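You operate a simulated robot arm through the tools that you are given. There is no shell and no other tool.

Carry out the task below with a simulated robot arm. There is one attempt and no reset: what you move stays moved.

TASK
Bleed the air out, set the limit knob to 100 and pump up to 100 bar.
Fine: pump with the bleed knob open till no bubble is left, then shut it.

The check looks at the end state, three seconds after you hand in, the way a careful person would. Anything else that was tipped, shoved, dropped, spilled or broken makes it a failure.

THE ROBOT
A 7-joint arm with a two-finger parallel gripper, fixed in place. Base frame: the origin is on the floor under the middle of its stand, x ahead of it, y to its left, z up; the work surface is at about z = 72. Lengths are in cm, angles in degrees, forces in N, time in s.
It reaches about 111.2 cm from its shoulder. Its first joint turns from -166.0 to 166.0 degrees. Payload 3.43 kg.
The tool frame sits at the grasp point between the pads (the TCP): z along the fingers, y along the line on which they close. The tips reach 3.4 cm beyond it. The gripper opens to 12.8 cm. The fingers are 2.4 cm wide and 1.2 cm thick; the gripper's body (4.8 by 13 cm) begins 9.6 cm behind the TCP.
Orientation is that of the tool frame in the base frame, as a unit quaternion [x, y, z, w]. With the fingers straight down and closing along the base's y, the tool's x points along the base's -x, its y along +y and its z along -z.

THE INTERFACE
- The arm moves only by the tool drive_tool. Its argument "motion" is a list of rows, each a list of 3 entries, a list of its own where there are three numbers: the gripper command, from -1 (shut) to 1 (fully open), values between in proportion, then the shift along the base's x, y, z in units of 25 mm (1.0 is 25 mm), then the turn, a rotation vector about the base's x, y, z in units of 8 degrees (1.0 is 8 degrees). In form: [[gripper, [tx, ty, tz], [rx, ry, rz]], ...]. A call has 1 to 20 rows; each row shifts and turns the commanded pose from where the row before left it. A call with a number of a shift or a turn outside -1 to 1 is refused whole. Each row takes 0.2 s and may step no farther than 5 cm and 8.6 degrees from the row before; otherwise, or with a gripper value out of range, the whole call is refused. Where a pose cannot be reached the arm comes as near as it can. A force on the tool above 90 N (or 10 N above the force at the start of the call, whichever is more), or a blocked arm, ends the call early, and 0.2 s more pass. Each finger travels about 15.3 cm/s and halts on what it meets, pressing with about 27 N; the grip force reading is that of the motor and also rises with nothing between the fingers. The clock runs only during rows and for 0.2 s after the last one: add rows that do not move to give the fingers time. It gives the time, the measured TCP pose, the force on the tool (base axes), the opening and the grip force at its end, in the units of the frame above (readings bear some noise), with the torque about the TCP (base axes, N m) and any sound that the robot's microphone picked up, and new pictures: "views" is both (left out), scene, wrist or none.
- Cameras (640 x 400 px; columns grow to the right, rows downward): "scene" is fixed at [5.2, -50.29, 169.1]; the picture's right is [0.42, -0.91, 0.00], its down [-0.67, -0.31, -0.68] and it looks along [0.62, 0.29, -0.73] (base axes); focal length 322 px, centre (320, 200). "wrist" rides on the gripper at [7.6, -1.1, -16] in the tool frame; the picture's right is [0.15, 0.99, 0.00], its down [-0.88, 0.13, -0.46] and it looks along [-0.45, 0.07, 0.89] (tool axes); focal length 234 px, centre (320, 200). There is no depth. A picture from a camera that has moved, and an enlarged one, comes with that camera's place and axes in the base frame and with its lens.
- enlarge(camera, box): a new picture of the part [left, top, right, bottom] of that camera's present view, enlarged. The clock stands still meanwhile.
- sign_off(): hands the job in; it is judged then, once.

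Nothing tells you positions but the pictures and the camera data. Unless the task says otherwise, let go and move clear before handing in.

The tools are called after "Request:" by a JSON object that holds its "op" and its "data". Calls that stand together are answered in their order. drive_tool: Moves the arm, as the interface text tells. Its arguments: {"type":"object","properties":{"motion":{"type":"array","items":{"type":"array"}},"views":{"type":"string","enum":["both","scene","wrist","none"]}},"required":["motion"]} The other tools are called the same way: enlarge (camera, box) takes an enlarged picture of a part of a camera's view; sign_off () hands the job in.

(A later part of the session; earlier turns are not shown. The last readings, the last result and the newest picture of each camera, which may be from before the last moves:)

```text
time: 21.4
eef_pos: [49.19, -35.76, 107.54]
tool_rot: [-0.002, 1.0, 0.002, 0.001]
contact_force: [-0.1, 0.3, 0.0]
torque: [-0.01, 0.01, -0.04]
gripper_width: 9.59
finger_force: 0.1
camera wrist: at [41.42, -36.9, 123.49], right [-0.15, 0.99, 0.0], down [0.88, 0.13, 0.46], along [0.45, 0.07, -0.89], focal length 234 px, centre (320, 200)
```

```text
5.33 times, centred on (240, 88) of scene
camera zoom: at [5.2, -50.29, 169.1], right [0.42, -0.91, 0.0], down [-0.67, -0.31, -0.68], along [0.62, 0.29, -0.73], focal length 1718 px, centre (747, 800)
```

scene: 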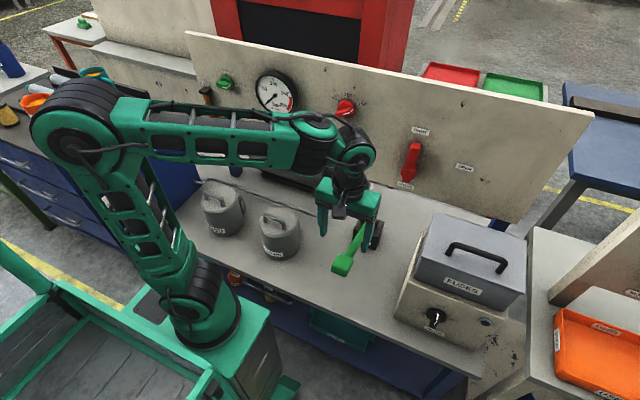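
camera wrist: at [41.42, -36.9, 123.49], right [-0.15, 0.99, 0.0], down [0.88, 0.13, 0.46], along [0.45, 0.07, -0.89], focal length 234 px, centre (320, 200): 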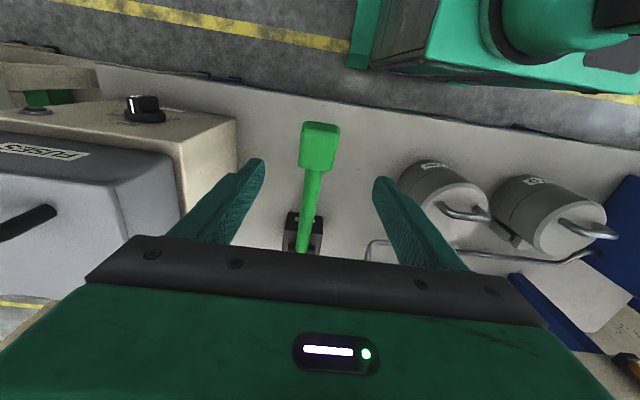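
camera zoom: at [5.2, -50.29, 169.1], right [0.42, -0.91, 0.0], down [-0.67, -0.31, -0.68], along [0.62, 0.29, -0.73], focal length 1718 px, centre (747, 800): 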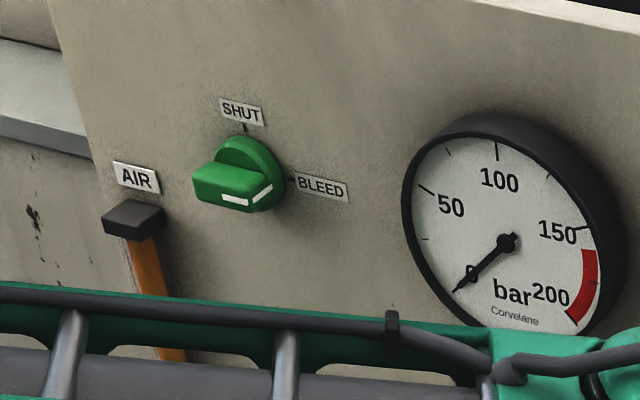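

The green knob clearly points to BLEED. The gripper is well centred over the pump paddle, so I'll lower it and grasp the paddle.

Request:
{"op": "drive_tool", "data": {"motion": [[0.3, [0, 0, -0.9], [0, 0, 0]], [0.3, [0, 0, -0.9], [0, 0, 0]], [0.3, [0, 0, -0.9], [0, 0, 0]], [0.3, [0, 0, -0.9], [0, 0, 0]], [0.3, [0, 0, -0.9], [0, 0, 0]], [0.3, [0, 0, -0.85], [0, 0, 0]], [0.3, [0, 0, 0], [0, 0, 0]], [0.3, [0, 0, 0], [0, 0, 0]]]}}

Request:
{"op": "enlarge", "data": {"camera": "wrist", "box": [200, 80, 440, 230]}}

Request:
{"op": "enlarge", "data": {"camera": "scene", "box": [280, 150, 440, 300]}}

```text
time: 23.2
eef_pos: [49.06, -36.1, 94.21]
tool_rot: [0.0, 1.0, 0.0, 0.001]
contact_force: [0.4, -0.6, 0.0]
torque: [-0.03, -0.03, -0.02]
gripper_width: 8.33
finger_force: 0.0
camera wrist: at [41.39, -37.15, 110.23], right [-0.15, 0.99, 0.0], down [0.88, 0.13, 0.46], along [0.45, 0.07, -0.89], focal length 234 px, centre (320, 200)
```

scene: 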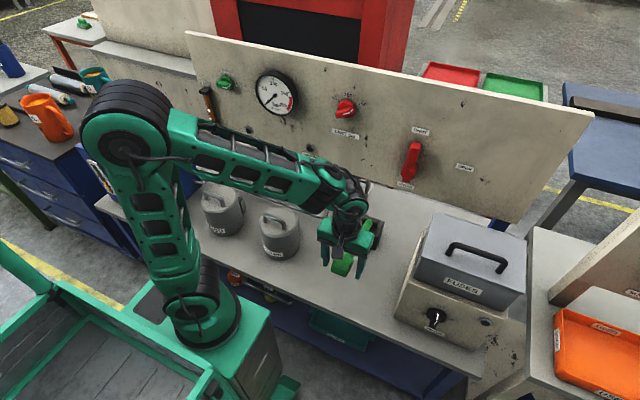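
wrist: 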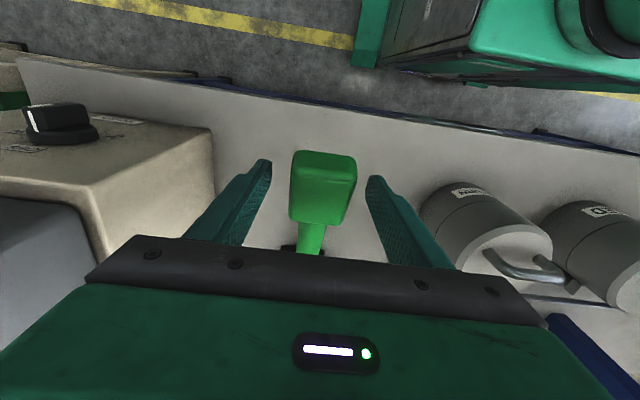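

```text
2.67 times, centred on (320, 155) of wrist
camera zoom: at [41.39, -37.15, 110.23], right [-0.15, 0.99, 0.0], down [0.88, 0.13, 0.46], along [0.45, 0.07, -0.89], focal length 624 px, centre (320, 320)
```

zoom: 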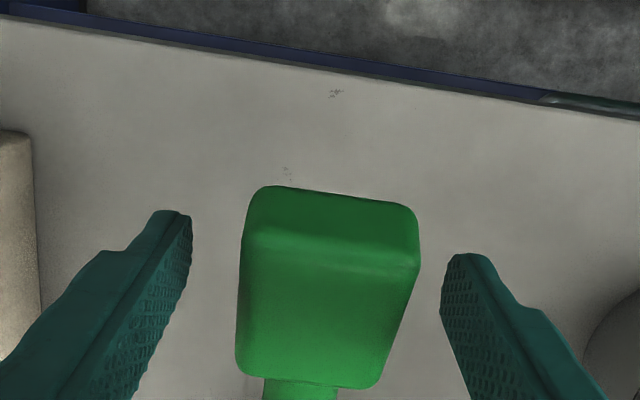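

```text
2.67 times, centred on (360, 225) of scene
camera zoom: at [5.2, -50.29, 169.1], right [0.42, -0.91, 0.0], down [-0.67, -0.31, -0.68], along [0.62, 0.29, -0.73], focal length 859 px, centre (213, 133)
```

zoom: 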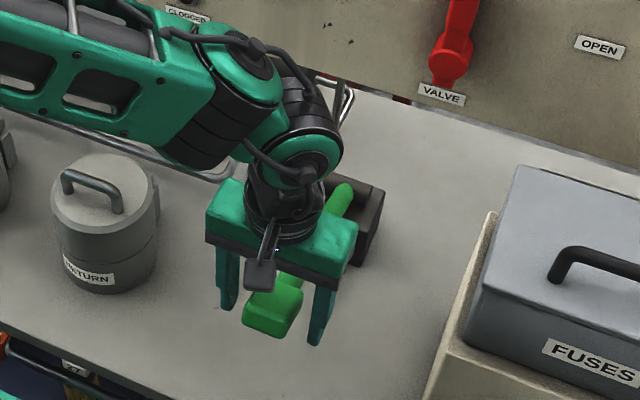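

The paddle centre is at about (49.5, −35.9, 92.2), between the fingers. I'll lower a touch and close on it.

Request:
{"op": "drive_tool", "data": {"motion": [[0.3, [0.15, 0.06, -0.36], [0, 0, 0]], [-0.2, [0, 0, 0], [0, 0, 0]], [-1, [0, 0, 0], [0, 0, 0]], [-1, [0, 0, 0], [0, 0, 0]], [-1, [0, 0, 0], [0, 0, 0]]]}}

```text
time: 24.4
eef_pos: [49.61, -36.0, 93.43]
tool_rot: [0.0, 1.0, 0.0, 0.001]
contact_force: [2.7, -20.6, -3.6]
torque: [-0.54, -0.28, -0.6]
gripper_width: 4.76
finger_force: 45.0
camera wrist: at [41.8, -37.06, 109.32], right [-0.15, 0.99, 0.0], down [0.88, 0.13, 0.46], along [0.45, 0.07, -0.89], focal length 234 px, centre (320, 200)
```

scene: 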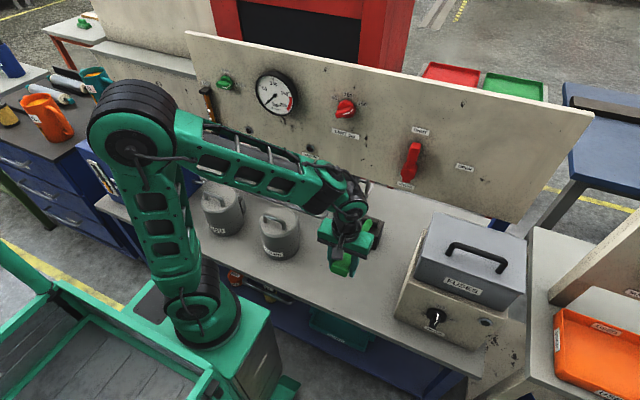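
wrist: 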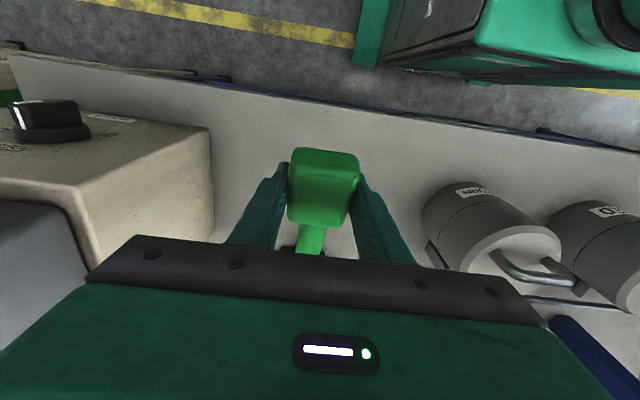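

The paddle is gripped at 4.76 cm wide, with some side load. I'll shift slightly toward −y to relax that and then push the lever down along its arc as a test of the stroke.

Request:
{"op": "drive_tool", "data": {"motion": [[-1, [0, -0.1, 0], [0, 0, 0]], [-1, [-0.12, 0, -0.5], [0, 0, 0]], [-1, [-0.1, 0, -0.5], [0, 0, 0]], [-1, [-0.08, 0, -0.5], [0, 0, 0]], [-1, [-0.05, 0, -0.5], [0, 0, 0]], [-1, [-0.03, 0, -0.5], [0, 0, 0]], [-1, [0, 0, 0], [0, 0, 0]]]}}

Request:
{"op": "enlarge", "data": {"camera": "scene", "box": [180, 50, 300, 125]}}

Request:
{"op": "enlarge", "data": {"camera": "scene", "box": [280, 150, 440, 300]}}

```text
time: 26.0
eef_pos: [48.36, -35.94, 87.03]
tool_rot: [-0.001, 1.0, 0.0, -0.001]
contact_force: [-38.3, -2.1, 10.5]
torque: [-0.07, 0.14, 0.03]
gripper_width: 4.8
finger_force: 45.6
camera wrist: at [40.66, -37.08, 103.05], right [-0.15, 0.99, 0.0], down [0.88, 0.13, 0.45], along [0.45, 0.07, -0.89], focal length 234 px, centre (320, 200)
```

scene: 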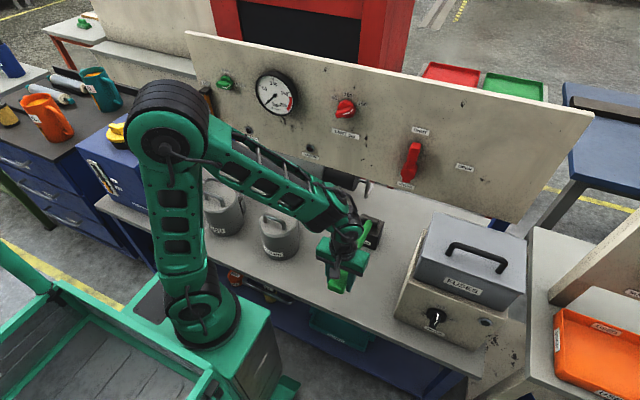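
wrist: 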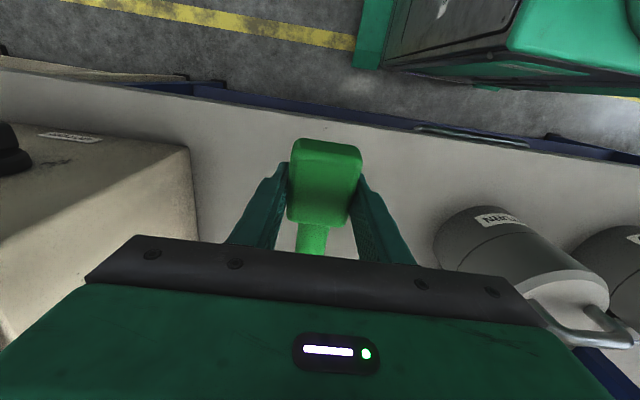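

```text
5.33 times, centred on (240, 88) of scene
camera zoom: at [5.2, -50.29, 169.1], right [0.42, -0.91, 0.0], down [-0.67, -0.31, -0.68], along [0.62, 0.29, -0.73], focal length 1718 px, centre (747, 800)
```

zoom: 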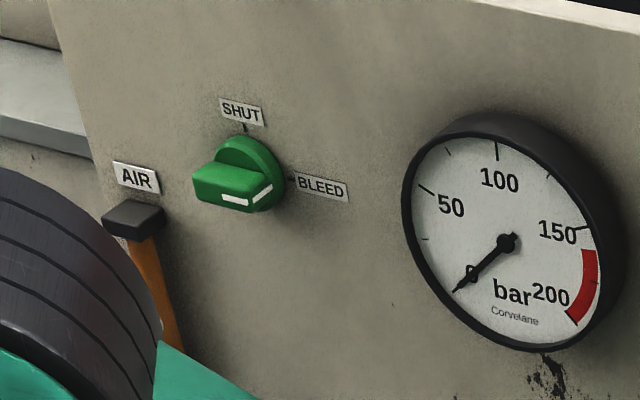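

```text
2.67 times, centred on (360, 225) of scene
camera zoom: at [5.2, -50.29, 169.1], right [0.42, -0.91, 0.0], down [-0.67, -0.31, -0.68], along [0.62, 0.29, -0.73], focal length 859 px, centre (213, 133)
```

zoom: 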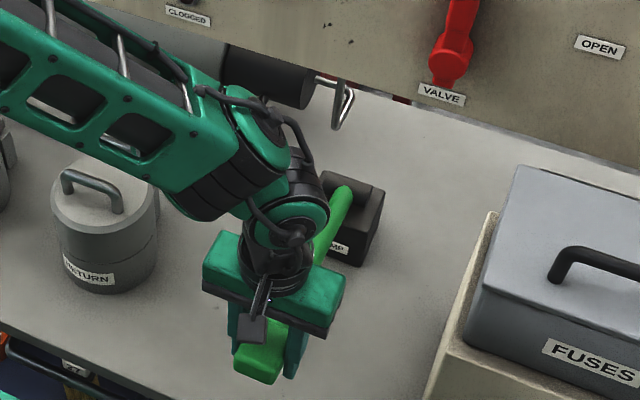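

The lever moves with little effort but wanted to swing out further toward −x, so the pivot sits a bit lower than I estimated. I'll relax x and continue down to find the bottom of the stroke.

Request:
{"op": "drive_tool", "data": {"motion": [[-1, [-0.15, 0, -0.3], [0, 0, 0]], [-1, [-0.03, 0, -0.5], [0, 0, 0]], [-1, [0.0, 0, -0.5], [0, 0, 0]], [-1, [0.03, 0, -0.5], [0, 0, 0]], [-1, [0.05, 0, -0.5], [0, 0, 0]], [-1, [0, 0, 0], [0, 0, 0]]]}}

Request:
{"op": "enlarge", "data": {"camera": "scene", "box": [280, 150, 440, 300]}}

```text
time: 27.4
eef_pos: [48.19, -36.0, 81.41]
tool_rot: [-0.001, 1.0, 0.0, 0.0]
contact_force: [-12.5, 5.7, 7.1]
torque: [0.02, -0.36, -0.62]
gripper_width: 4.78
finger_force: 45.0
camera wrist: at [40.44, -37.1, 97.31], right [-0.15, 0.99, 0.0], down [0.88, 0.13, 0.46], along [0.45, 0.07, -0.89], focal length 234 px, centre (320, 200)
```

scene: 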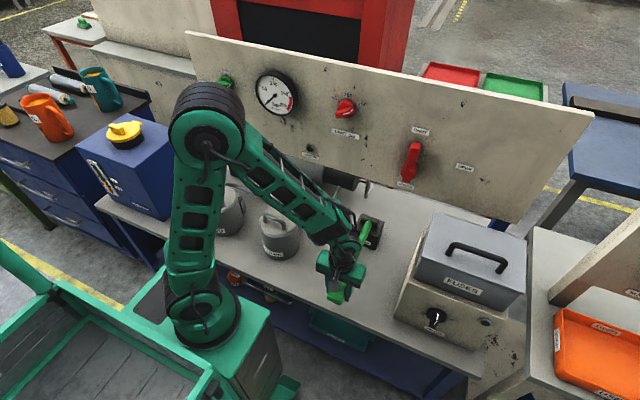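
wrist: 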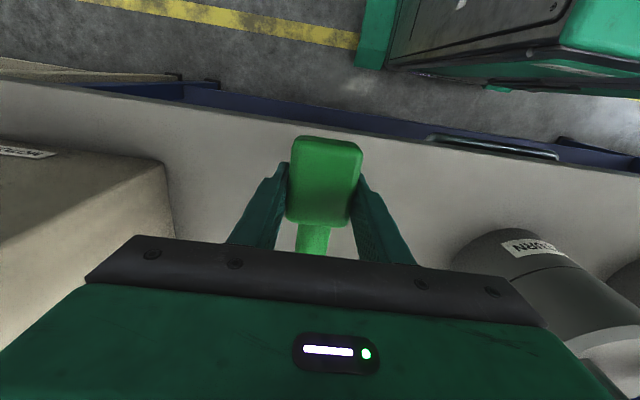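

```text
2.67 times, centred on (360, 225) of scene
camera zoom: at [5.2, -50.29, 169.1], right [0.42, -0.91, 0.0], down [-0.67, -0.31, -0.68], along [0.62, 0.29, -0.73], focal length 859 px, centre (213, 133)
```

zoom: 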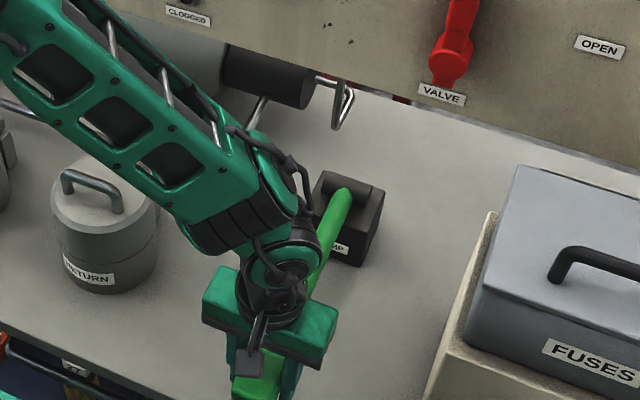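

Still moving freely at TCP z≈81.4. I'll go a little further to find the lower stop, keeping the fingertips clear of the table.

Request:
{"op": "drive_tool", "data": {"motion": [[-1, [0, 0, -0.4], [0, 0, 0]], [-1, [0.06, 0, -0.4], [0, 0, 0]], [-1, [0.08, 0, -0.3], [0, 0, 0]], [-1, [0, 0, 0], [0, 0, 0]]]}}

Request:
{"op": "enlarge", "data": {"camera": "scene", "box": [180, 50, 300, 125]}}

```text
time: 28.4
eef_pos: [48.57, -35.96, 78.67]
tool_rot: [-0.002, 1.0, 0.0, 0.003]
contact_force: [4.4, 1.2, 41.1]
torque: [0.0, 0.07, -0.52]
gripper_width: 4.77
finger_force: 44.8
camera wrist: at [40.76, -37.08, 94.59], right [-0.15, 0.99, 0.0], down [0.88, 0.13, 0.46], along [0.45, 0.07, -0.89], focal length 234 px, centre (320, 200)
```

scene: 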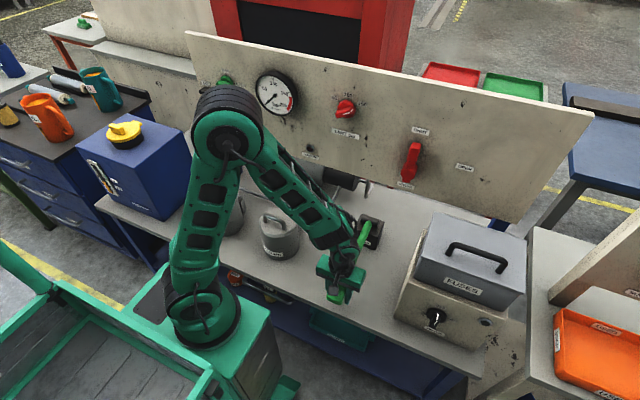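
wrist: 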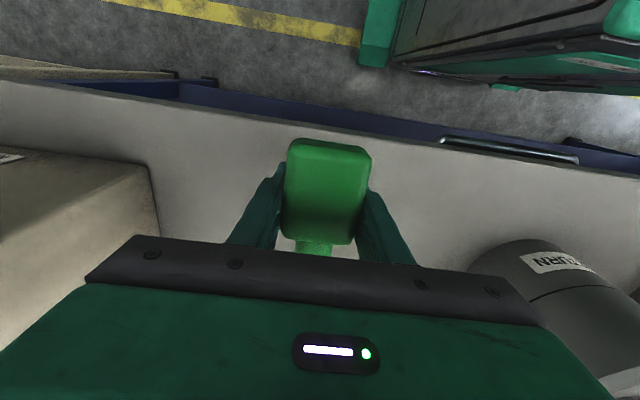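

```text
5.33 times, centred on (240, 88) of scene
camera zoom: at [5.2, -50.29, 169.1], right [0.42, -0.91, 0.0], down [-0.67, -0.31, -0.68], along [0.62, 0.29, -0.73], focal length 1718 px, centre (747, 800)
```

zoom: 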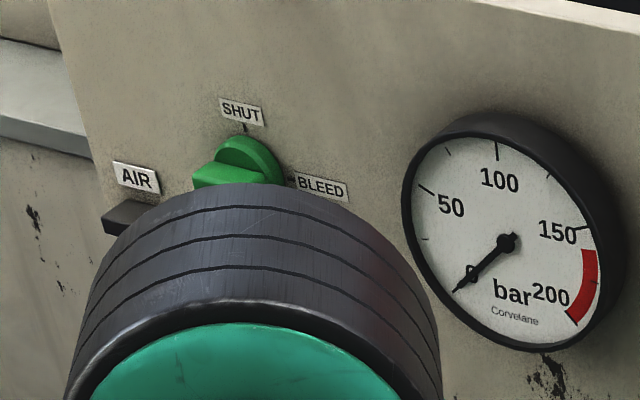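

I hit the lower stop at TCP z≈79, with 41 N. Now I'll lift the lever back up along the fitted arc (pivot ≈ x 73.5, z 83.5; R ≈ 25.5) and look at the sight glass.

Request:
{"op": "drive_tool", "data": {"motion": [[-1, [-0.144, 0, 0.735], [0, 0, 0]], [-1, [-0.1, 0, 0.735], [0, 0, 0]], [-1, [-0.04, 0, 0.735], [0, 0, 0]], [-1, [0.012, 0, 0.735], [0, 0, 0]], [-1, [0.068, 0, 0.735], [0, 0, 0]], [-1, [0.116, 0, 0.735], [0, 0, 0]], [-1, [0.184, 0, 0.735], [0, 0, 0]], [-1, [0.232, 0, 0.735], [0, 0, 0]], [-1, [0, 0, 0], [0, 0, 0]]]}}

Request:
{"op": "enlarge", "data": {"camera": "scene", "box": [180, 60, 300, 135]}}

```text
time: 30.1
eef_pos: [47.47, -36.02, 91.74]
tool_rot: [-0.001, 1.0, 0.004, 0.002]
contact_force: [26.4, -19.1, -28.2]
torque: [-1.06, -0.04, -0.07]
gripper_width: 4.8
finger_force: 45.1
stopped in row 8: the force on the tool passed its limit at 128 N (the readings are from after the stop); the commanded pose is now the measured one
camera wrist: at [39.74, -37.18, 107.83], right [-0.15, 0.99, 0.01], down [0.88, 0.13, 0.46], along [0.46, 0.08, -0.89], focal length 234 px, centre (320, 200)
```

scene: 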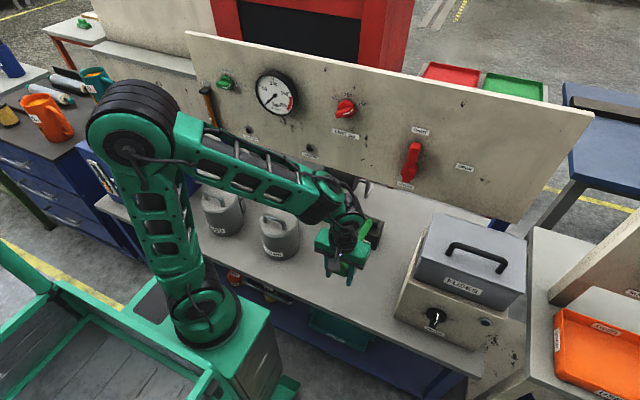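
wrist: 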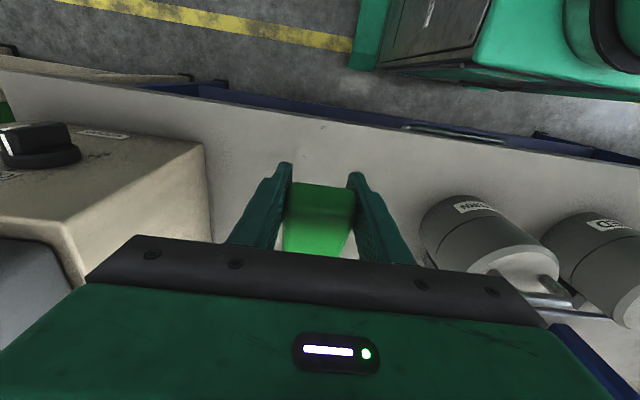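

```text
5.33 times, centred on (240, 98) of scene
camera zoom: at [5.2, -50.29, 169.1], right [0.42, -0.91, 0.0], down [-0.67, -0.31, -0.68], along [0.62, 0.29, -0.73], focal length 1718 px, centre (747, 747)
```

zoom: 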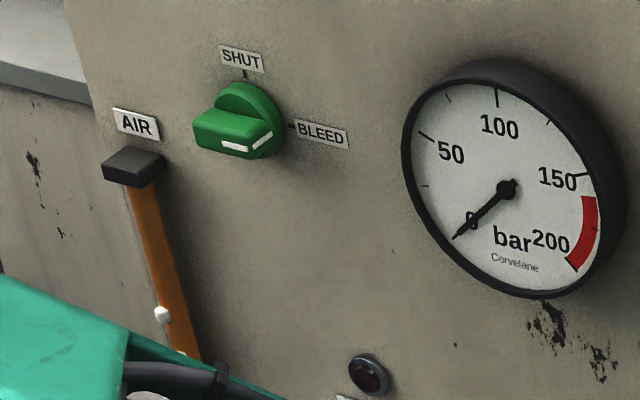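

The top bubble is gone after one full stroke: three became two. The paddle slid in my grip, so I'll open, re-grip at the lever's top with the tool tilted perpendicular to the lever, and then rotate along with it.

Request:
{"op": "drive_tool", "data": {"motion": [[0.1, [0, 0, 0], [0, 0, 0]], [0.2, [0, 0, 0], [0, 0, 0]], [0.2, [0.32, 0.02, 0.2], [0, 0.83, 0]], [0.2, [0.32, 0.02, 0.2], [0, 0.83, 0]], [0.2, [0.31, 0, 0.16], [0, 0.84, 0]], [0.2, [0, 0, 0], [0, 0, 0]], [0.2, [0, 0, 0], [0, 0, 0]]]}}

Request:
{"op": "enlarge", "data": {"camera": "wrist", "box": [200, 80, 440, 230]}}

Request:
{"op": "enlarge", "data": {"camera": "scene", "box": [190, 70, 270, 145]}}

Request:
{"op": "enlarge", "data": {"camera": "scene", "box": [280, 150, 440, 300]}}

```text
time: 31.7
eef_pos: [49.83, -35.88, 93.31]
tool_rot: [0.002, 0.985, 0.007, -0.174]
contact_force: [-0.3, -0.2, -0.1]
torque: [-0.03, 0.0, -0.03]
gripper_width: 7.7
finger_force: 0.1
camera wrist: at [47.98, -37.1, 110.9], right [-0.13, 0.99, 0.06], down [0.98, 0.12, 0.13], along [0.12, 0.08, -0.99], focal length 234 px, centre (320, 200)
```

scene: 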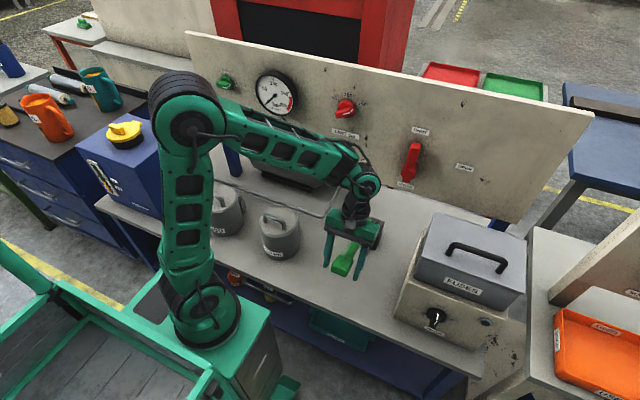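
wrist: 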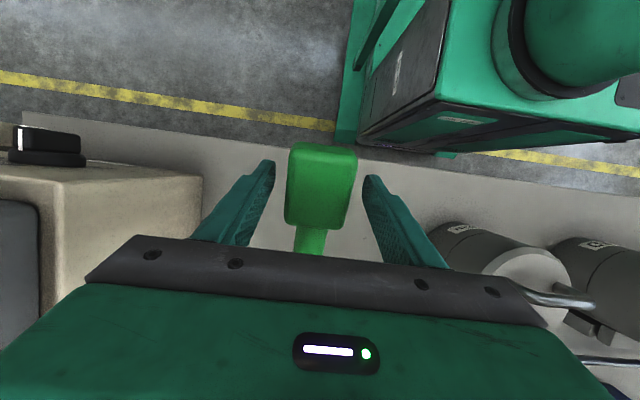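

```text
2.67 times, centred on (320, 155) of wrist
camera zoom: at [47.98, -37.1, 110.9], right [-0.13, 0.99, 0.06], down [0.98, 0.12, 0.13], along [0.12, 0.08, -0.99], focal length 624 px, centre (320, 320)
```

zoom: 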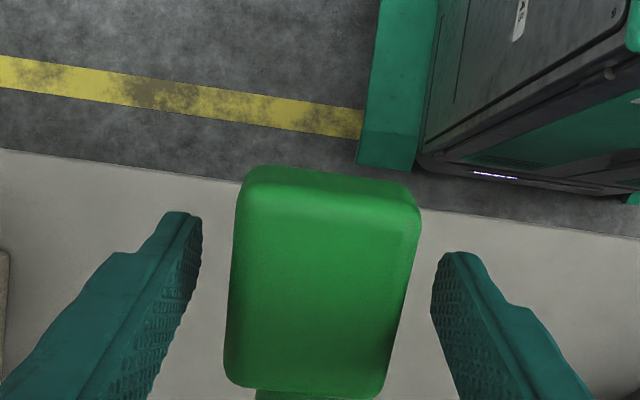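

```text
5.33 times, centred on (230, 108) of scene
camera zoom: at [5.2, -50.29, 169.1], right [0.42, -0.91, 0.0], down [-0.67, -0.31, -0.68], along [0.62, 0.29, -0.73], focal length 1718 px, centre (800, 693)
```

zoom: 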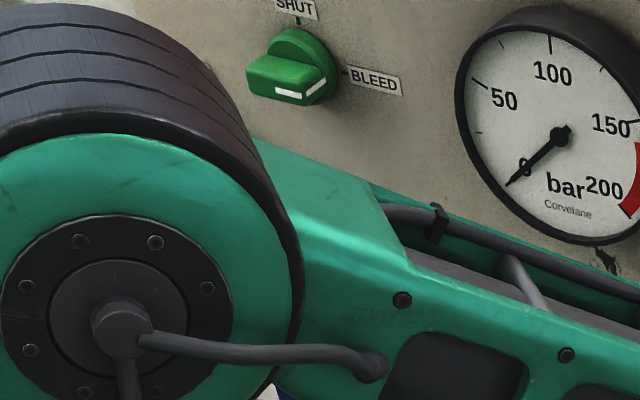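

```text
2.67 times, centred on (360, 225) of scene
camera zoom: at [5.2, -50.29, 169.1], right [0.42, -0.91, 0.0], down [-0.67, -0.31, -0.68], along [0.62, 0.29, -0.73], focal length 859 px, centre (213, 133)
```

zoom: 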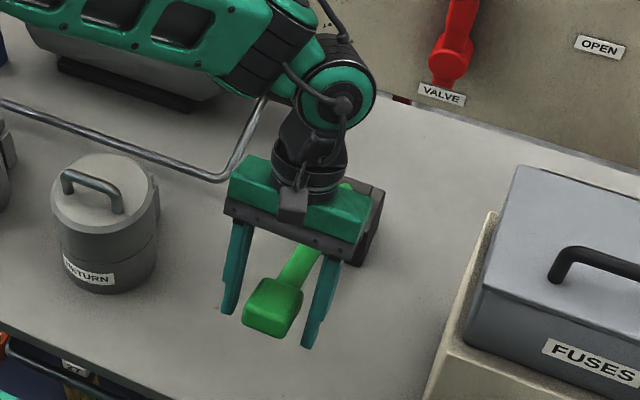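

The tilted grip is nicely centred on the paddle. I'll close and do the down stroke with the tool rotating with the lever.

Request:
{"op": "drive_tool", "data": {"motion": [[-0.3, [0, -0.06, 0], [0, 0, 0]], [-1, [0, 0, 0], [0, 0, 0]], [-1, [0, 0, 0], [0, 0, 0]], [-1, [-0.252, 0, -0.687], [0, -0.5125, 0]], [-1, [-0.202, 0, -0.703], [0, -0.5125, 0]], [-1, [-0.151, 0, -0.716], [0, -0.5125, 0]], [-1, [-0.099, 0, -0.724], [0, -0.5125, 0]], [-1, [-0.047, 0, -0.73], [0, -0.5125, 0]], [-1, [0.005, 0, -0.731], [0, -0.5125, 0]], [-1, [0.057, 0, -0.729], [0, -0.5125, 0]], [-1, [0.109, 0, -0.723], [0, -0.5125, 0]], [-1, [0, 0, 0], [0, 0, 0]]]}}

Request:
{"op": "enlarge", "data": {"camera": "scene", "box": [180, 60, 300, 135]}}

```text
time: 34.3
eef_pos: [48.15, -35.93, 79.22]
tool_rot: [-0.001, 0.993, 0.007, 0.114]
contact_force: [0.9, -6.4, 37.1]
torque: [-1.18, 0.03, -1.31]
gripper_width: 4.76
finger_force: 45.3
camera wrist: at [37.09, -37.21, 93.01], right [-0.14, 0.99, -0.02], down [0.75, 0.12, 0.64], along [0.64, 0.08, -0.76], focal length 234 px, centre (320, 200)
```

scene: 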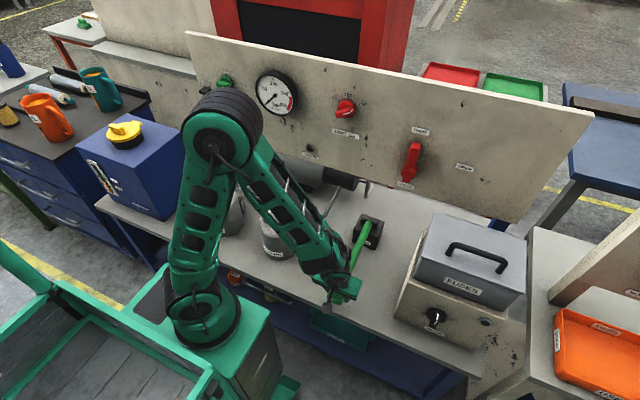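
wrist: 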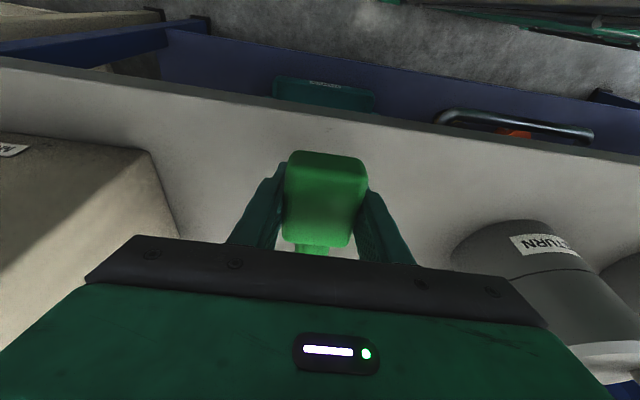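

```text
5.33 times, centred on (240, 98) of scene
camera zoom: at [5.2, -50.29, 169.1], right [0.42, -0.91, 0.0], down [-0.67, -0.31, -0.68], along [0.62, 0.29, -0.73], focal length 1718 px, centre (747, 747)
```

zoom: 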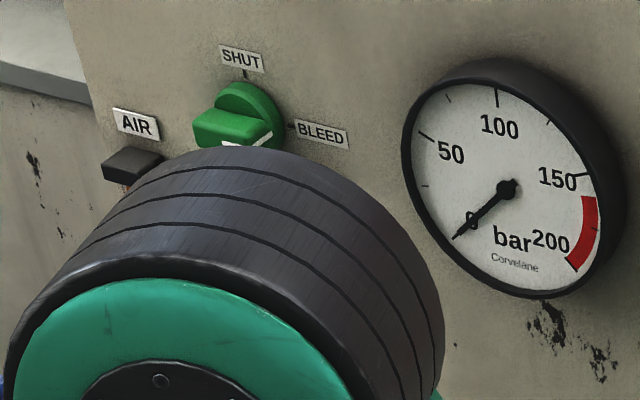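

A clean full down stroke, with light contact at the lower stop. Now I'll do an up and another down stroke in one call.

Request:
{"op": "drive_tool", "data": {"motion": [[-1, [-0.109, 0, 0.723], [0, 0.5125, 0]], [-1, [-0.057, 0, 0.729], [0, 0.5125, 0]], [-1, [-0.005, 0, 0.731], [0, 0.5125, 0]], [-1, [0.047, 0, 0.73], [0, 0.5125, 0]], [-1, [0.099, 0, 0.724], [0, 0.5125, 0]], [-1, [0.151, 0, 0.716], [0, 0.5125, 0]], [-1, [0.202, 0, 0.703], [0, 0.5125, 0]], [-1, [0.252, 0, 0.687], [0, 0.5125, 0]], [-1, [0, 0, 0], [0, 0, 0]]]}}

Request:
{"op": "enlarge", "data": {"camera": "scene", "box": [180, 60, 300, 135]}}

Request:
{"op": "enlarge", "data": {"camera": "wrist", "box": [200, 80, 440, 230]}}

```text
time: 36.0
eef_pos: [47.44, -36.08, 92.29]
tool_rot: [0.002, 0.989, 0.008, -0.149]
contact_force: [20.6, -14.9, -19.2]
torque: [-1.07, -0.65, 0.52]
gripper_width: 4.79
finger_force: 44.8
stopped in row 8: the force on the tool passed its limit at 120 N (the readings are from after the stop); the commanded pose is now the measured one
camera wrist: at [44.93, -37.26, 109.75], right [-0.13, 0.99, 0.06], down [0.98, 0.12, 0.18], along [0.17, 0.08, -0.98], focal length 234 px, centre (320, 200)
```

scene: 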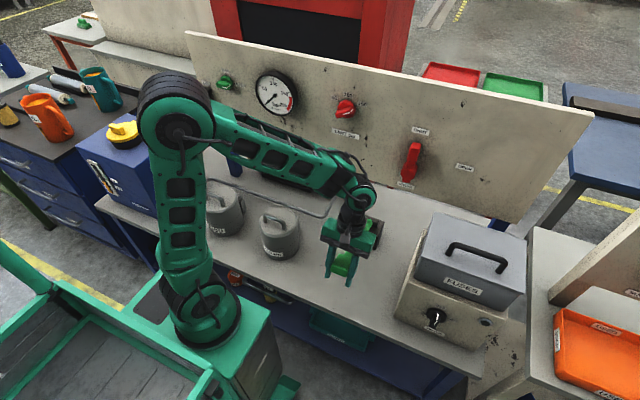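
wrist: 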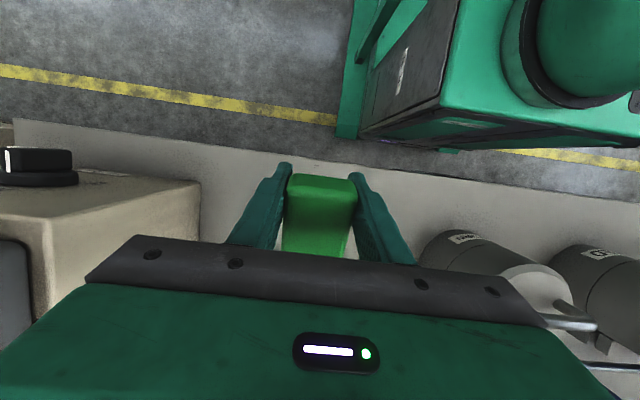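

```text
5.33 times, centred on (240, 98) of scene
camera zoom: at [5.2, -50.29, 169.1], right [0.42, -0.91, 0.0], down [-0.67, -0.31, -0.68], along [0.62, 0.29, -0.73], focal length 1718 px, centre (747, 747)
```

zoom: 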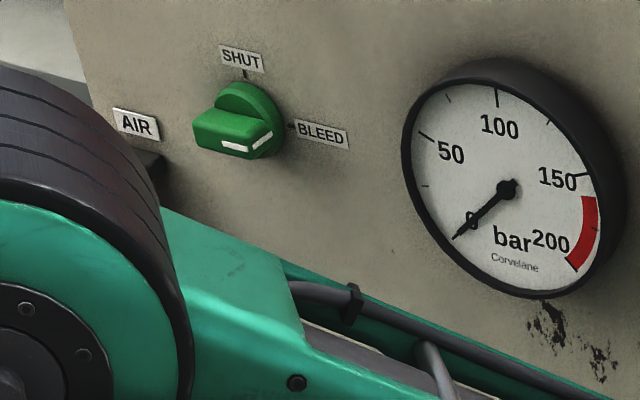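

```text
2.67 times, centred on (320, 155) of wrist
camera zoom: at [44.93, -37.26, 109.75], right [-0.13, 0.99, 0.06], down [0.98, 0.12, 0.18], along [0.17, 0.08, -0.98], focal length 624 px, centre (320, 320)
```

zoom: 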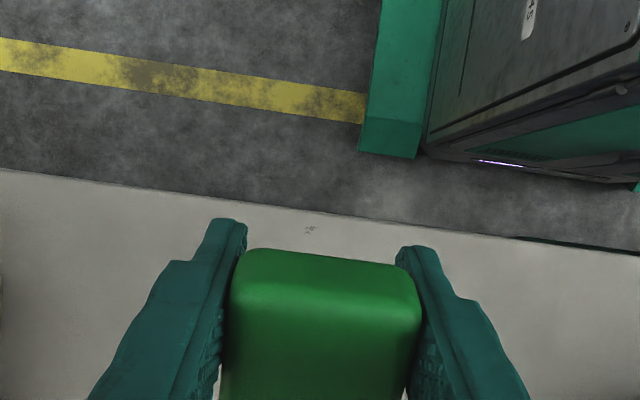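

The tool was sliding on the paddle because I over-travelled the lower stop by about 2 cm; friction saturates near 40 N. I'll re-grip at the top and use a shorter stroke that stops just at the lower end.

Request:
{"op": "drive_tool", "data": {"motion": [[0.1, [0, 0, 0], [0, 0, 0]], [0.2, [0, 0, 0], [0, 0, 0]], [0.2, [0.48, 0.015, 0.2], [0, 0.18, 0]], [0.2, [0.48, 0.015, 0.2], [0, 0.18, 0]], [-0.3, [0, 0, 0], [0, 0, 0]], [-1, [0, 0, 0], [0, 0, 0]], [-1, [0, 0, 0], [0, 0, 0]], [-1, [-0.252, 0, -0.687], [0, -0.5125, 0]], [-1, [-0.202, 0, -0.703], [0, -0.5125, 0]], [-1, [-0.151, 0, -0.716], [0, -0.5125, 0]], [-1, [-0.099, 0, -0.724], [0, -0.5125, 0]], [-1, [-0.047, 0, -0.73], [0, -0.5125, 0]], [-1, [0.005, 0, -0.731], [0, -0.5125, 0]], [-1, [0.04, 0, -0.5], [0, -0.35, 0]], [-1, [0, 0, 0], [0, 0, 0]]]}}

Request:
{"op": "enlarge", "data": {"camera": "scene", "box": [180, 60, 300, 135]}}

Request:
{"op": "enlarge", "data": {"camera": "wrist", "box": [200, 80, 440, 230]}}

```text
time: 39.2
eef_pos: [47.91, -36.05, 81.16]
tool_rot: [0.002, 0.998, 0.008, 0.062]
contact_force: [-27.5, -33.4, 31.5]
torque: [-1.18, 0.1, 0.75]
gripper_width: 4.79
finger_force: 45.6
camera wrist: at [38.28, -37.24, 96.19], right [-0.14, 0.99, 0.0], down [0.82, 0.12, 0.56], along [0.56, 0.08, -0.83], focal length 234 px, centre (320, 200)
```

scene: 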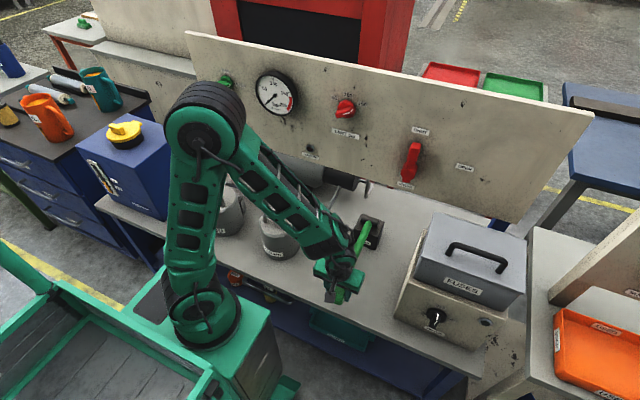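
wrist: 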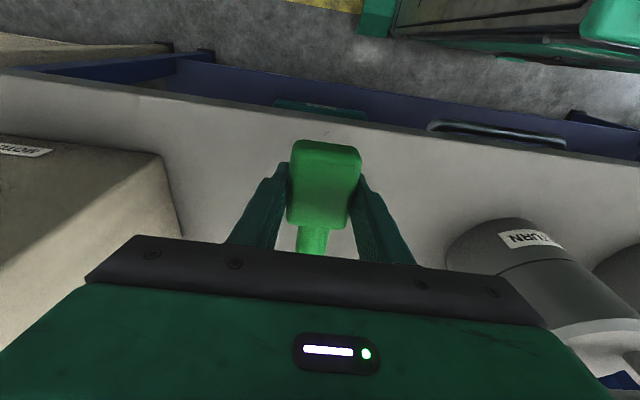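

```text
5.33 times, centred on (240, 98) of scene
camera zoom: at [5.2, -50.29, 169.1], right [0.42, -0.91, 0.0], down [-0.67, -0.31, -0.68], along [0.62, 0.29, -0.73], focal length 1718 px, centre (747, 747)
```

zoom: 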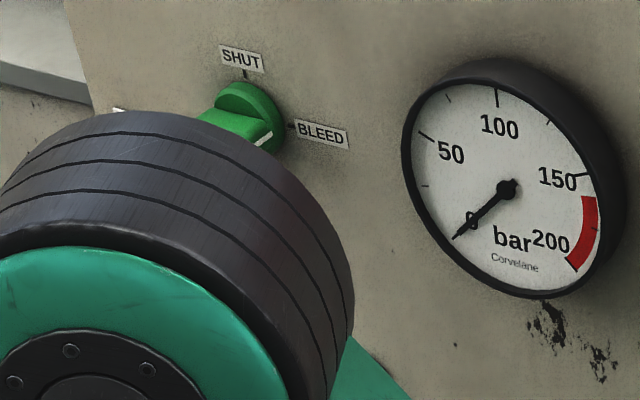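

```text
2.67 times, centred on (320, 155) of wrist
camera zoom: at [38.28, -37.24, 96.19], right [-0.14, 0.99, 0.0], down [0.82, 0.12, 0.56], along [0.56, 0.08, -0.83], focal length 624 px, centre (320, 320)
```

zoom: 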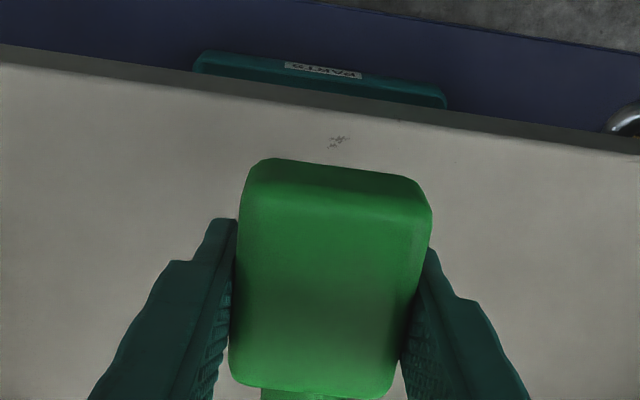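

I've done another down stroke, stopping near the lower end. Now I'll lift back up along the arc, stopping slightly short of the upper stop and relieving the side load.

Request:
{"op": "drive_tool", "data": {"motion": [[-1, [-0.04, -0.12, 0.5], [0, 0.35, 0]], [-1, [-0.005, 0, 0.731], [0, 0.5125, 0]], [-1, [0.047, 0, 0.73], [0, 0.5125, 0]], [-1, [0.099, 0, 0.724], [0, 0.5125, 0]], [-1, [0.151, 0, 0.716], [0, 0.5125, 0]], [-1, [0.202, 0, 0.703], [0, 0.5125, 0]], [-1, [0.15, 0, 0.45], [0, 0.36, 0]], [-1, [0, 0, 0], [0, 0, 0]]]}}

Request:
{"op": "enlarge", "data": {"camera": "wrist", "box": [200, 80, 440, 230]}}

Request:
{"op": "enlarge", "data": {"camera": "scene", "box": [180, 60, 300, 135]}}

```text
time: 41.0
eef_pos: [49.85, -35.89, 92.48]
tool_rot: [0.0, 0.986, 0.011, -0.167]
contact_force: [30.3, 1.7, -6.6]
torque: [-1.73, -0.58, -0.33]
gripper_width: 4.81
finger_force: 45.1
camera wrist: at [47.75, -37.37, 110.05], right [-0.13, 0.99, 0.07], down [0.98, 0.12, 0.14], along [0.13, 0.08, -0.99], focal length 234 px, centre (320, 200)
```

scene: 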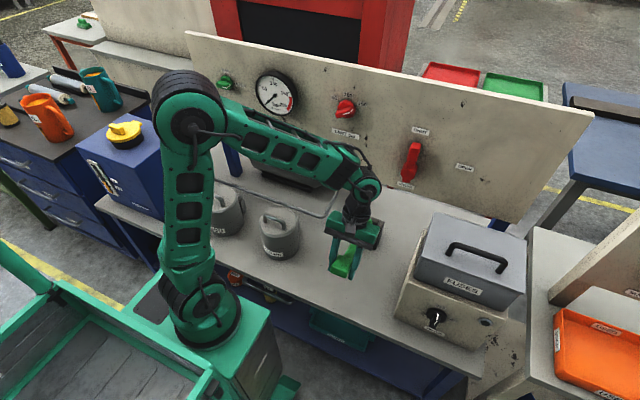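
wrist: 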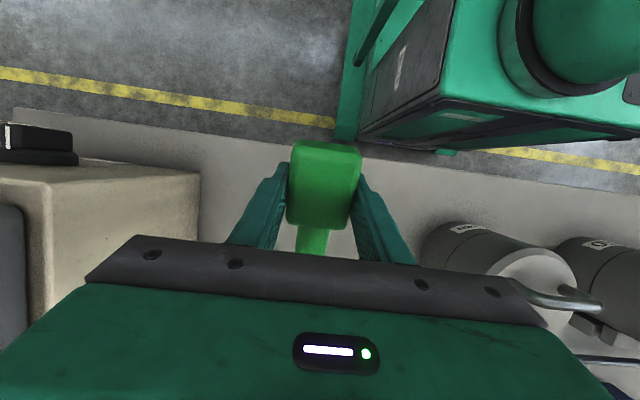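

```text
2.67 times, centred on (320, 155) of wrist
camera zoom: at [47.75, -37.37, 110.05], right [-0.13, 0.99, 0.07], down [0.98, 0.12, 0.14], along [0.13, 0.08, -0.99], focal length 624 px, centre (320, 320)
```

zoom: 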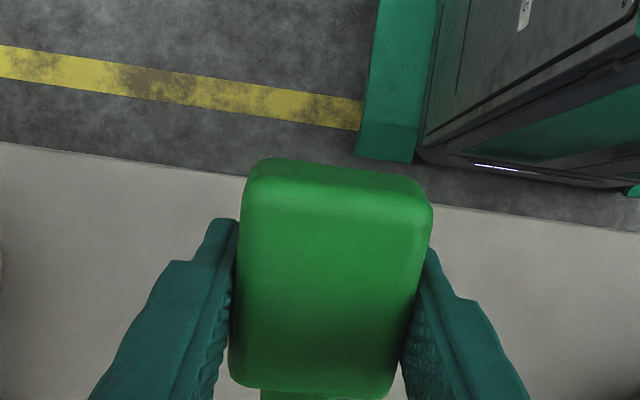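

```text
5.33 times, centred on (240, 98) of scene
camera zoom: at [5.2, -50.29, 169.1], right [0.42, -0.91, 0.0], down [-0.67, -0.31, -0.68], along [0.62, 0.29, -0.73], focal length 1718 px, centre (747, 747)
```

zoom: 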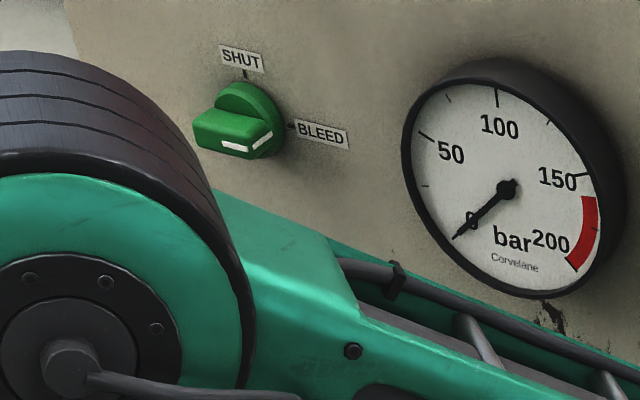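

That cycle worked with no slip. I'll run one more complete down-and-up cycle, then check the sight glass.

Request:
{"op": "drive_tool", "data": {"motion": [[-1, [-0.15, 0, -0.45], [0, -0.36, 0]], [-1, [-0.202, 0, -0.703], [0, -0.5125, 0]], [-1, [-0.151, 0, -0.716], [0, -0.5125, 0]], [-1, [-0.099, 0, -0.724], [0, -0.5125, 0]], [-1, [-0.047, 0, -0.73], [0, -0.5125, 0]], [-1, [0.005, 0, -0.731], [0, -0.5125, 0]], [-1, [0.04, 0, -0.5], [0, -0.35, 0]], [-1, [0, 0, 0], [0, 0, 0]], [-1, [-0.04, 0, 0.5], [0, 0.35, 0]], [-1, [-0.005, 0, 0.731], [0, 0.5125, 0]], [-1, [0.047, 0, 0.73], [0, 0.5125, 0]], [-1, [0.099, 0, 0.724], [0, 0.5125, 0]], [-1, [0.151, 0, 0.716], [0, 0.5125, 0]], [-1, [0.202, 0, 0.703], [0, 0.5125, 0]], [-1, [0.15, 0, 0.45], [0, 0.36, 0]], [-1, [0, 0, 0], [0, 0, 0]]]}}

Request:
{"op": "enlarge", "data": {"camera": "wrist", "box": [200, 80, 440, 230]}}

```text
time: 44.4
eef_pos: [49.72, -36.03, 92.43]
tool_rot: [0.002, 0.986, 0.01, -0.166]
contact_force: [12.6, -0.2, -0.3]
torque: [-1.01, -0.55, 0.42]
gripper_width: 4.78
finger_force: 44.9
camera wrist: at [47.69, -37.38, 109.98], right [-0.13, 0.99, 0.07], down [0.98, 0.12, 0.14], along [0.13, 0.09, -0.99], focal length 234 px, centre (320, 200)
```

scene: 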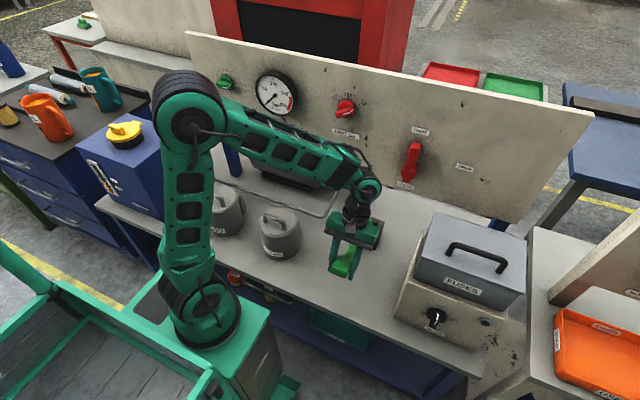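
wrist: 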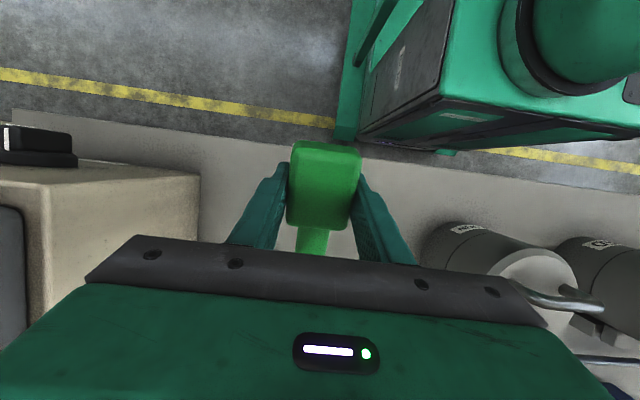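

```text
2.67 times, centred on (320, 155) of wrist
camera zoom: at [47.69, -37.38, 109.98], right [-0.13, 0.99, 0.07], down [0.98, 0.12, 0.14], along [0.13, 0.09, -0.99], focal length 624 px, centre (320, 320)
```

zoom: 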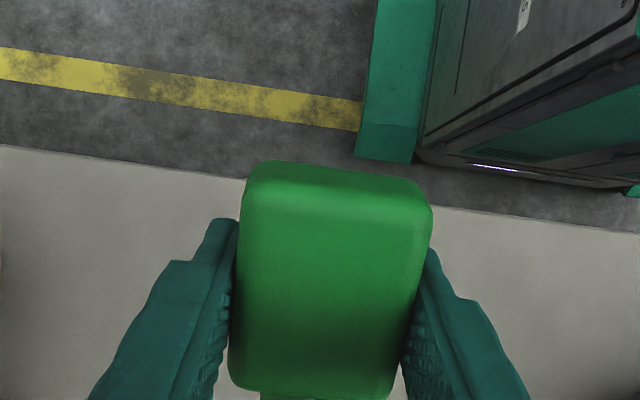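

The cycle is repeatable with no slip, and four down strokes are done. I'll release the paddle, rise and look at the sight glass on the way to the green knob.

Request:
{"op": "drive_tool", "data": {"motion": [[0.1, [0, 0, 0], [0, 0, 0]], [0.3, [0, 0, 0], [0, 0, 0]], [0.3, [0, 0, 1], [0, -0.48, 0]], [0.3, [0, 0, 1], [0, -0.48, 0]], [0.3, [0, 0, 1], [0, -0.48, 0]], [0.3, [0, 0, 1], [0, -0.48, 0]], [0.3, [0, 0, 1], [0, -0.48, 0]], [0.3, [0.3, 0.9, 1], [0, 0, 0]], [0.3, [0.3, 0.9, 1], [0, 0, 0]], [0.3, [0.3, 0.9, 1], [0, 0, 0]], [0.3, [0.3, 0.9, 1], [0, 0, 0]], [0.3, [0.3, 0.9, 1], [0, 0, 0]], [0.3, [0.3, 0.9, 1], [0, 0, 0]], [0.3, [0.3, 0.9, 1], [0, 0, 0]], [0.3, [0.3, 0.9, 1], [0, 0, 0]], [0.3, [0.3, 1, 0.4], [0, 0, 0]], [0.3, [0.3, 1, 0.4], [0, 0, 0]], [0.3, [0.3, 1, 0.4], [0, 0, 0]], [0.3, [0.3, 1, 0.4], [0, 0, 0]], [0.3, [0, 0, 0], [0, 0, 0]]]}}

Request:
{"op": "enlarge", "data": {"camera": "scene", "box": [180, 60, 300, 135]}}

Request:
{"op": "enlarge", "data": {"camera": "wrist", "box": [380, 120, 640, 320]}}

```text
time: 48.6
eef_pos: [58.72, -7.85, 129.04]
tool_rot: [0.001, 1.0, 0.01, 0.001]
contact_force: [0.1, -0.4, -0.3]
torque: [0.0, 0.01, -0.01]
gripper_width: 8.32
finger_force: 0.0
camera wrist: at [51.01, -9.21, 145.07], right [-0.14, 0.99, 0.02], down [0.88, 0.12, 0.46], along [0.45, 0.08, -0.89], focal length 234 px, centre (320, 200)
```

scene: 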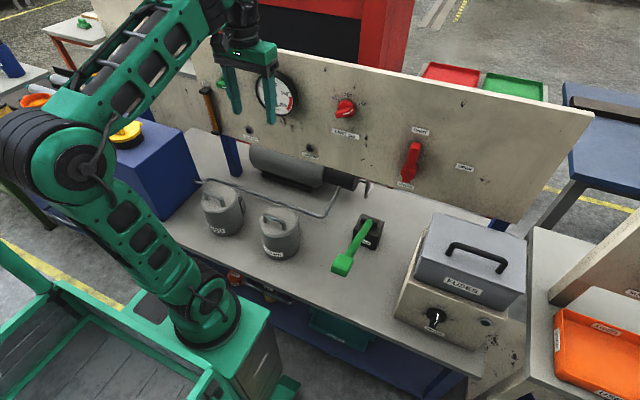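
wrist: 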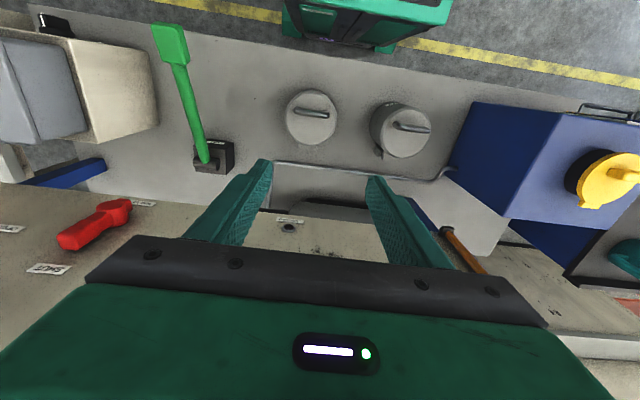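

```text
5.33 times, centred on (240, 98) of scene
camera zoom: at [5.2, -50.29, 169.1], right [0.42, -0.91, 0.0], down [-0.67, -0.31, -0.68], along [0.62, 0.29, -0.73], focal length 1718 px, centre (747, 747)
```

zoom: 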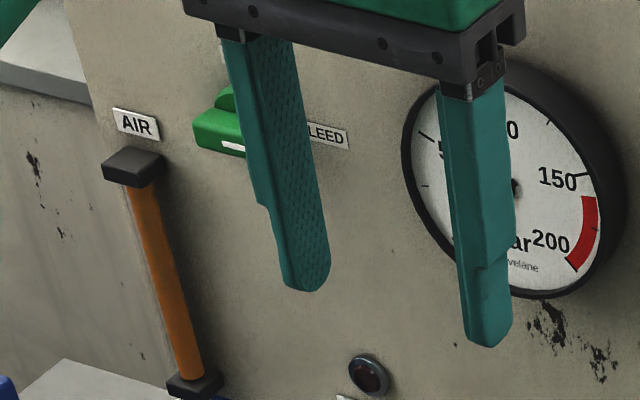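

```text
2.00 times, centred on (510, 220) of wrist
camera zoom: at [51.01, -9.21, 145.07], right [-0.14, 0.99, 0.02], down [0.88, 0.12, 0.46], along [0.45, 0.08, -0.89], focal length 468 px, centre (-60, 160)
```

zoom: 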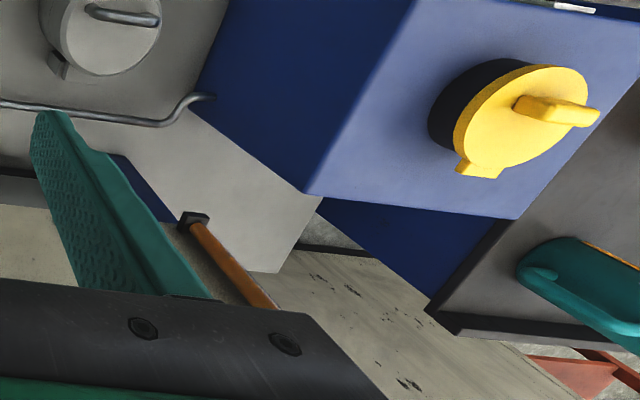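

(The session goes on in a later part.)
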